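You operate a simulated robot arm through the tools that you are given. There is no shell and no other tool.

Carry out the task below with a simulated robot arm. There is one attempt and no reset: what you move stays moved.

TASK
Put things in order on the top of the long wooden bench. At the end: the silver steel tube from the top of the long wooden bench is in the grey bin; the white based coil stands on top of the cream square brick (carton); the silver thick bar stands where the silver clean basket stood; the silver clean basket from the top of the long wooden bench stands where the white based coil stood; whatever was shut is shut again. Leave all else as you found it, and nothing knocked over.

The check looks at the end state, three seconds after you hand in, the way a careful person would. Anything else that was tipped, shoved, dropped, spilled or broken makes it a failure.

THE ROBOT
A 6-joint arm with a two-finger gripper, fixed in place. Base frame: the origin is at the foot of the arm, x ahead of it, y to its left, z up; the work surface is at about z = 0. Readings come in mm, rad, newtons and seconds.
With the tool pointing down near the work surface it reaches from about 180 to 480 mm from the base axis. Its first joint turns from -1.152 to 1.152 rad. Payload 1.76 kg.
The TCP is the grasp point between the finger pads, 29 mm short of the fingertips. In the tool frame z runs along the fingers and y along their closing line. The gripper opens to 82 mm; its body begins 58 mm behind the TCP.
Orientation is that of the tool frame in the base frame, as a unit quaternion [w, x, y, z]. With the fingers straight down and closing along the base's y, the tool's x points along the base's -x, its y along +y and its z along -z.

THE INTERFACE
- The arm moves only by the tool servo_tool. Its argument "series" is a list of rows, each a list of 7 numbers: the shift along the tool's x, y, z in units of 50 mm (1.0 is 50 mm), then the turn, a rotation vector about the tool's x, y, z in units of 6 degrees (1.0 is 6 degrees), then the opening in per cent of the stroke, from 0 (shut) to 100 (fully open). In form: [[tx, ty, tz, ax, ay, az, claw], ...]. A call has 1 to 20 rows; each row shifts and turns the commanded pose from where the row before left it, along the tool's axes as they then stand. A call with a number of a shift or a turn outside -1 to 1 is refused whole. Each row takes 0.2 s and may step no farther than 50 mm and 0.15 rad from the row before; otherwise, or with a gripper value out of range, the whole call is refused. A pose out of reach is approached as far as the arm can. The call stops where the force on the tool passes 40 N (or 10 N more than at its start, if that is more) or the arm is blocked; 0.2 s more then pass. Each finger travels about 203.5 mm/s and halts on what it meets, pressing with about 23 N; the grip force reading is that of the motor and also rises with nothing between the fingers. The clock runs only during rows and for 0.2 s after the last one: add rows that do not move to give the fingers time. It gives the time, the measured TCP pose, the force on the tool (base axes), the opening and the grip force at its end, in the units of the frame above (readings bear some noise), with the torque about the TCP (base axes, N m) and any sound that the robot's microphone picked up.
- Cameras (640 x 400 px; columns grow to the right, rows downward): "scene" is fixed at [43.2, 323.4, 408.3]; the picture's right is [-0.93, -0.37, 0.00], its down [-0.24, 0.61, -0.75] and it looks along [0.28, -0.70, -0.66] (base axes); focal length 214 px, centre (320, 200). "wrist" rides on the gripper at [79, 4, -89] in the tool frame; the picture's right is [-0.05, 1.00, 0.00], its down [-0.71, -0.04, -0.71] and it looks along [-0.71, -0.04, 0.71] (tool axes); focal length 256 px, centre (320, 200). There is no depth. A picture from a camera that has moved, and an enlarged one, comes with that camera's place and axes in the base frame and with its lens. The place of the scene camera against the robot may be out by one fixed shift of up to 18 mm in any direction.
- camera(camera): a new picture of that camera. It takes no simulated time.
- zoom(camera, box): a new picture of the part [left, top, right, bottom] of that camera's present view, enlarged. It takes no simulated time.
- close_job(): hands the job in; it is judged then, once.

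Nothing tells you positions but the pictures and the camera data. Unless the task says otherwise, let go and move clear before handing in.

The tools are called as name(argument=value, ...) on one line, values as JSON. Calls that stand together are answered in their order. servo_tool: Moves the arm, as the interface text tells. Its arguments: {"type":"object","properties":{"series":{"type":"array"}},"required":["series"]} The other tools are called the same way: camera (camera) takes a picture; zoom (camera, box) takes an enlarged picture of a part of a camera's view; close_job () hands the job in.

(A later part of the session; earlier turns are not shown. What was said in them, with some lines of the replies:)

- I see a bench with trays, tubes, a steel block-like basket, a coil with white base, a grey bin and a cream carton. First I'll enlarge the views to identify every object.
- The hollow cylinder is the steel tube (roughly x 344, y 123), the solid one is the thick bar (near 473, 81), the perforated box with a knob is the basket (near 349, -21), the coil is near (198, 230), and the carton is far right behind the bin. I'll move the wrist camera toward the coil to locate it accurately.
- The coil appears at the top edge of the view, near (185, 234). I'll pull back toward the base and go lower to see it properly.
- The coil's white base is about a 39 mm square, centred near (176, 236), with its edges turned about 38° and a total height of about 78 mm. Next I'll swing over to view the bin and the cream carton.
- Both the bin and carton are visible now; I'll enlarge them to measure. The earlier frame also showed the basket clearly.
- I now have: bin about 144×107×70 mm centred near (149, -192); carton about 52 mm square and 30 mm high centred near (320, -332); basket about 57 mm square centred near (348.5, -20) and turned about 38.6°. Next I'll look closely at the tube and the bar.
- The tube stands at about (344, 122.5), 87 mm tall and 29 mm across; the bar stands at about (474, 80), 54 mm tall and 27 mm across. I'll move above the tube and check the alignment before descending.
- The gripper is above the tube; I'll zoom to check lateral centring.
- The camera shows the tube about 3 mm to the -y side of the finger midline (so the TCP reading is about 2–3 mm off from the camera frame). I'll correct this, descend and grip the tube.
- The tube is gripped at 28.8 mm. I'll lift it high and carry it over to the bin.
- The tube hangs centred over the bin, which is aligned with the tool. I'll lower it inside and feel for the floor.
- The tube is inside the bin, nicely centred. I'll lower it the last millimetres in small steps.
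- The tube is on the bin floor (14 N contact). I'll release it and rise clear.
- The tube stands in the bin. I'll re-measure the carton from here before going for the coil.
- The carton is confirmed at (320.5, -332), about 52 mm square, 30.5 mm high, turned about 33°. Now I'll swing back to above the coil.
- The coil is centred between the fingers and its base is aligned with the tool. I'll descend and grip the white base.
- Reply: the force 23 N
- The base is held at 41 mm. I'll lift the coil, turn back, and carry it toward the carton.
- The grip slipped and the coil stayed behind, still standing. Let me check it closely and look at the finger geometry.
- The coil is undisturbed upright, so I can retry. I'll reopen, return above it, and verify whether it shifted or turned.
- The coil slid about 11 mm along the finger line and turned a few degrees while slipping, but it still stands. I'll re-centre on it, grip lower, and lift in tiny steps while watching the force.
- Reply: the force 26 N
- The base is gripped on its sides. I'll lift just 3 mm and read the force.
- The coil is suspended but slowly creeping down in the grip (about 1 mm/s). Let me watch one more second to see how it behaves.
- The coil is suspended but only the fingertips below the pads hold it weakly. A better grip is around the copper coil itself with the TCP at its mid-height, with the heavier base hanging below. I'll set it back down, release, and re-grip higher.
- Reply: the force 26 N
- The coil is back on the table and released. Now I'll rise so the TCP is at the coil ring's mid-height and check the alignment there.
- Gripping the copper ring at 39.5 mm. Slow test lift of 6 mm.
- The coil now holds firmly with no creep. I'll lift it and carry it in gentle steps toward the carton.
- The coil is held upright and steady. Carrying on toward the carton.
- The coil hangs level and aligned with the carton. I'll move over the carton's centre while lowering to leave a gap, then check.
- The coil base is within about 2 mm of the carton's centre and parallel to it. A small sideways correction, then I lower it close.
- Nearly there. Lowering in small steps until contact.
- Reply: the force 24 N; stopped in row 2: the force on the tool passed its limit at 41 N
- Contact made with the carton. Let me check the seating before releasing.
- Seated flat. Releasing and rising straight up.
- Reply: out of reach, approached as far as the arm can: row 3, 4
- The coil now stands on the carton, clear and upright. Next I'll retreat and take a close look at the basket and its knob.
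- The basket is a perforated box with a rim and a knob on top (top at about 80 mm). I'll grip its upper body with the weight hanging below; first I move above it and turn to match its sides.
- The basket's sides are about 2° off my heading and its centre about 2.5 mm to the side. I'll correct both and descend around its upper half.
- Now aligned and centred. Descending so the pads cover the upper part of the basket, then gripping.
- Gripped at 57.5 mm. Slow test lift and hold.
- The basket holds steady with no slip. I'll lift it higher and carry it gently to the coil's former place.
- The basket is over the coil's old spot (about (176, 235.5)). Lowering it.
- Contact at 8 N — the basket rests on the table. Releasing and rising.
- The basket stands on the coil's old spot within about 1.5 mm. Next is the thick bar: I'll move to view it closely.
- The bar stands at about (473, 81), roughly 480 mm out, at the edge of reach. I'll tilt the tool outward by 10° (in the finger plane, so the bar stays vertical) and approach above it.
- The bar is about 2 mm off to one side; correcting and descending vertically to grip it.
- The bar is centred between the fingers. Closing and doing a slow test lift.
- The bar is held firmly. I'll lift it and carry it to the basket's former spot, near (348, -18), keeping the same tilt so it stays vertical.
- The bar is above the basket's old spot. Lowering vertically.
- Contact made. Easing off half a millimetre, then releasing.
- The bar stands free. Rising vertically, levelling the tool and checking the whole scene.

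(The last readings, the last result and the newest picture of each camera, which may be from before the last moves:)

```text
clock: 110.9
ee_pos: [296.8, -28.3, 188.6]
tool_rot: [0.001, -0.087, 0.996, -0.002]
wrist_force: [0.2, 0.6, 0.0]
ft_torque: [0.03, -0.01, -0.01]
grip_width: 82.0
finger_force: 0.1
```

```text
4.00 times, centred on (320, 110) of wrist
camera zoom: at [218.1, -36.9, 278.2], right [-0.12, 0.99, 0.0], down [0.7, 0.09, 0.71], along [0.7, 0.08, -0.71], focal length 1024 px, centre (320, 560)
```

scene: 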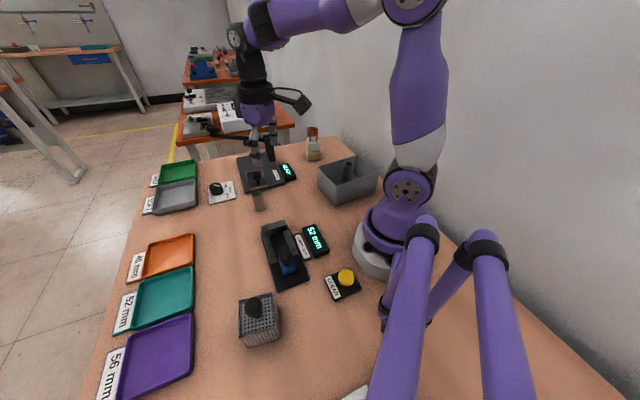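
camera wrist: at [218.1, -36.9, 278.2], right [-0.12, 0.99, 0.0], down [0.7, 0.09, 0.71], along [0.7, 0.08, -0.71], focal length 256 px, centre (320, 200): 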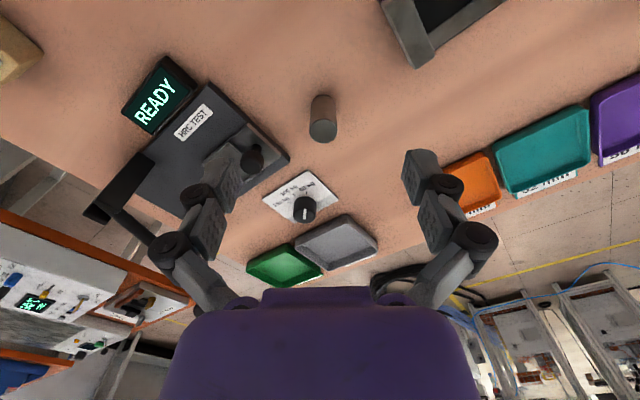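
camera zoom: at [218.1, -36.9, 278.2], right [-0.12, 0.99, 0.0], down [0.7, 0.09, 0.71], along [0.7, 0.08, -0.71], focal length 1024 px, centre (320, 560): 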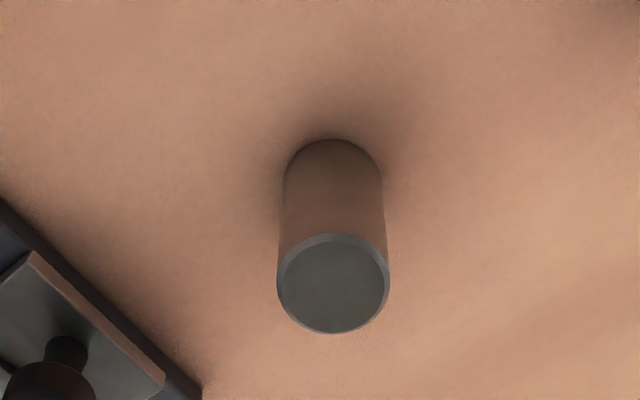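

All four items are in place: the bar stands near (346.5, -17.4), on the basket's old spot. I'll return the arm near its starting pose and make a last check of everything.

servo_tool(series=[[0, 0, -0.8, 0, 0, 0.8333, 100], [0, 0, -0.8, 0, 0, 0.8333, 100], [0.05, 0.6, 0, 0, 0, 0, 100], [0.05, 0.6, 0, 0, 0, 0, 100], [0.05, 0.6, 0, 0, 0, 0, 100], [0, 0, 0, 0, 0, 0, 100], [0, 0, 0, 0, 0, 0, 100]])

camera(camera="scene")

camera(camera="wrist")

zoom(camera="scene", box=[240, 110, 400, 210])

zoom(camera="scene", box=[200, 200, 380, 350])

```text
clock: 112.5
ee_pos: [288.2, 61.8, 268.8]
tool_rot: [0.002, 0.0, 1.0, -0.002]
wrist_force: [-0.4, -0.3, -0.3]
ft_torque: [0.01, -0.01, 0.03]
grip_width: 82.1
finger_force: 0.1
```

```text
taken
```

scene: 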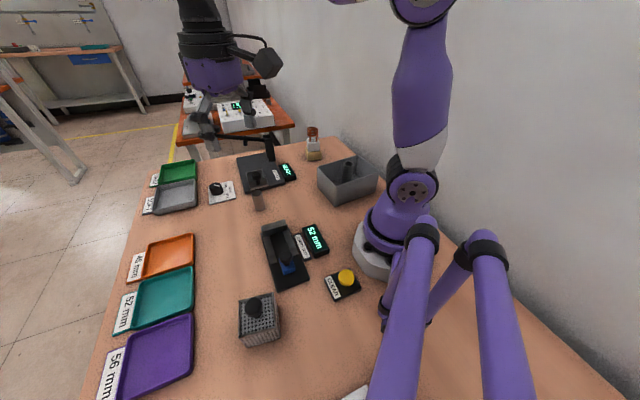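

```text
taken
camera wrist: at [209.1, 66.9, 358.2], right [0.05, 1.0, 0.0], down [0.7, -0.04, 0.71], along [0.71, -0.04, -0.71], focal length 256 px, centre (320, 200)
```

wrist: 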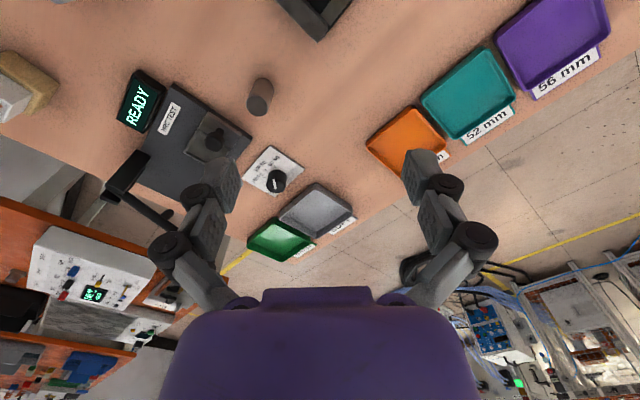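

```text
4.00 times, centred on (320, 160) of scene
camera zoom: at [43.2, 323.4, 408.3], right [-0.93, -0.37, 0.0], down [-0.24, 0.61, -0.75], along [0.28, -0.7, -0.66], focal length 858 px, centre (320, 360)
```

zoom: 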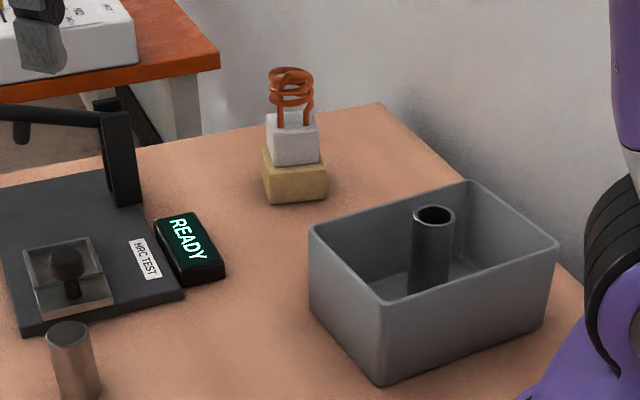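

```text
2.67 times, centred on (290, 275) of scene
camera zoom: at [43.2, 323.4, 408.3], right [-0.93, -0.37, 0.0], down [-0.24, 0.61, -0.75], along [0.28, -0.7, -0.66], focal length 572 px, centre (400, 0)
```

zoom: 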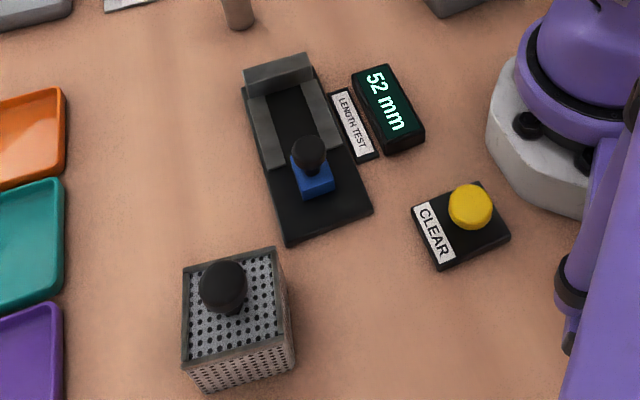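

Everything checks out: the tube is in the grey bin, the coil stands on the carton, the basket is on the coil's old spot and the bar is on the basket's old spot. The other objects look unmoved and the arm is clear, so I'm handing in.

close_job()

```text
The job is handed in.
```

The job is handed in, and all four items ended up where the task asked. My last pictures show everything upright and the arm clear of the bench.

- **Steel tube:** it stands upright inside the grey bin.
- **White based coil:** it stands on top of the cream carton, close to its centre.
- **Clean basket:** it stands where the coil stood, about 1.5 mm off by my measurement.
- **Thick bar:** it stands where the basket stood, about 1 to 3 mm off. I only know the basket's original position to within that margin.

My first grip on the coil, by its white base, slipped as I lifted. The coil slid about 11 mm on the bench but stayed upright. I re-gripped it by the copper ring, and it then held all the way to the carton. I used the coil's original position, not the shifted one, to place the basket.

I saw nothing else disturbed: the carton and bin match their first pictures, and the READY and 52 mm displays are unchanged. I opened nothing, so nothing needed shutting.
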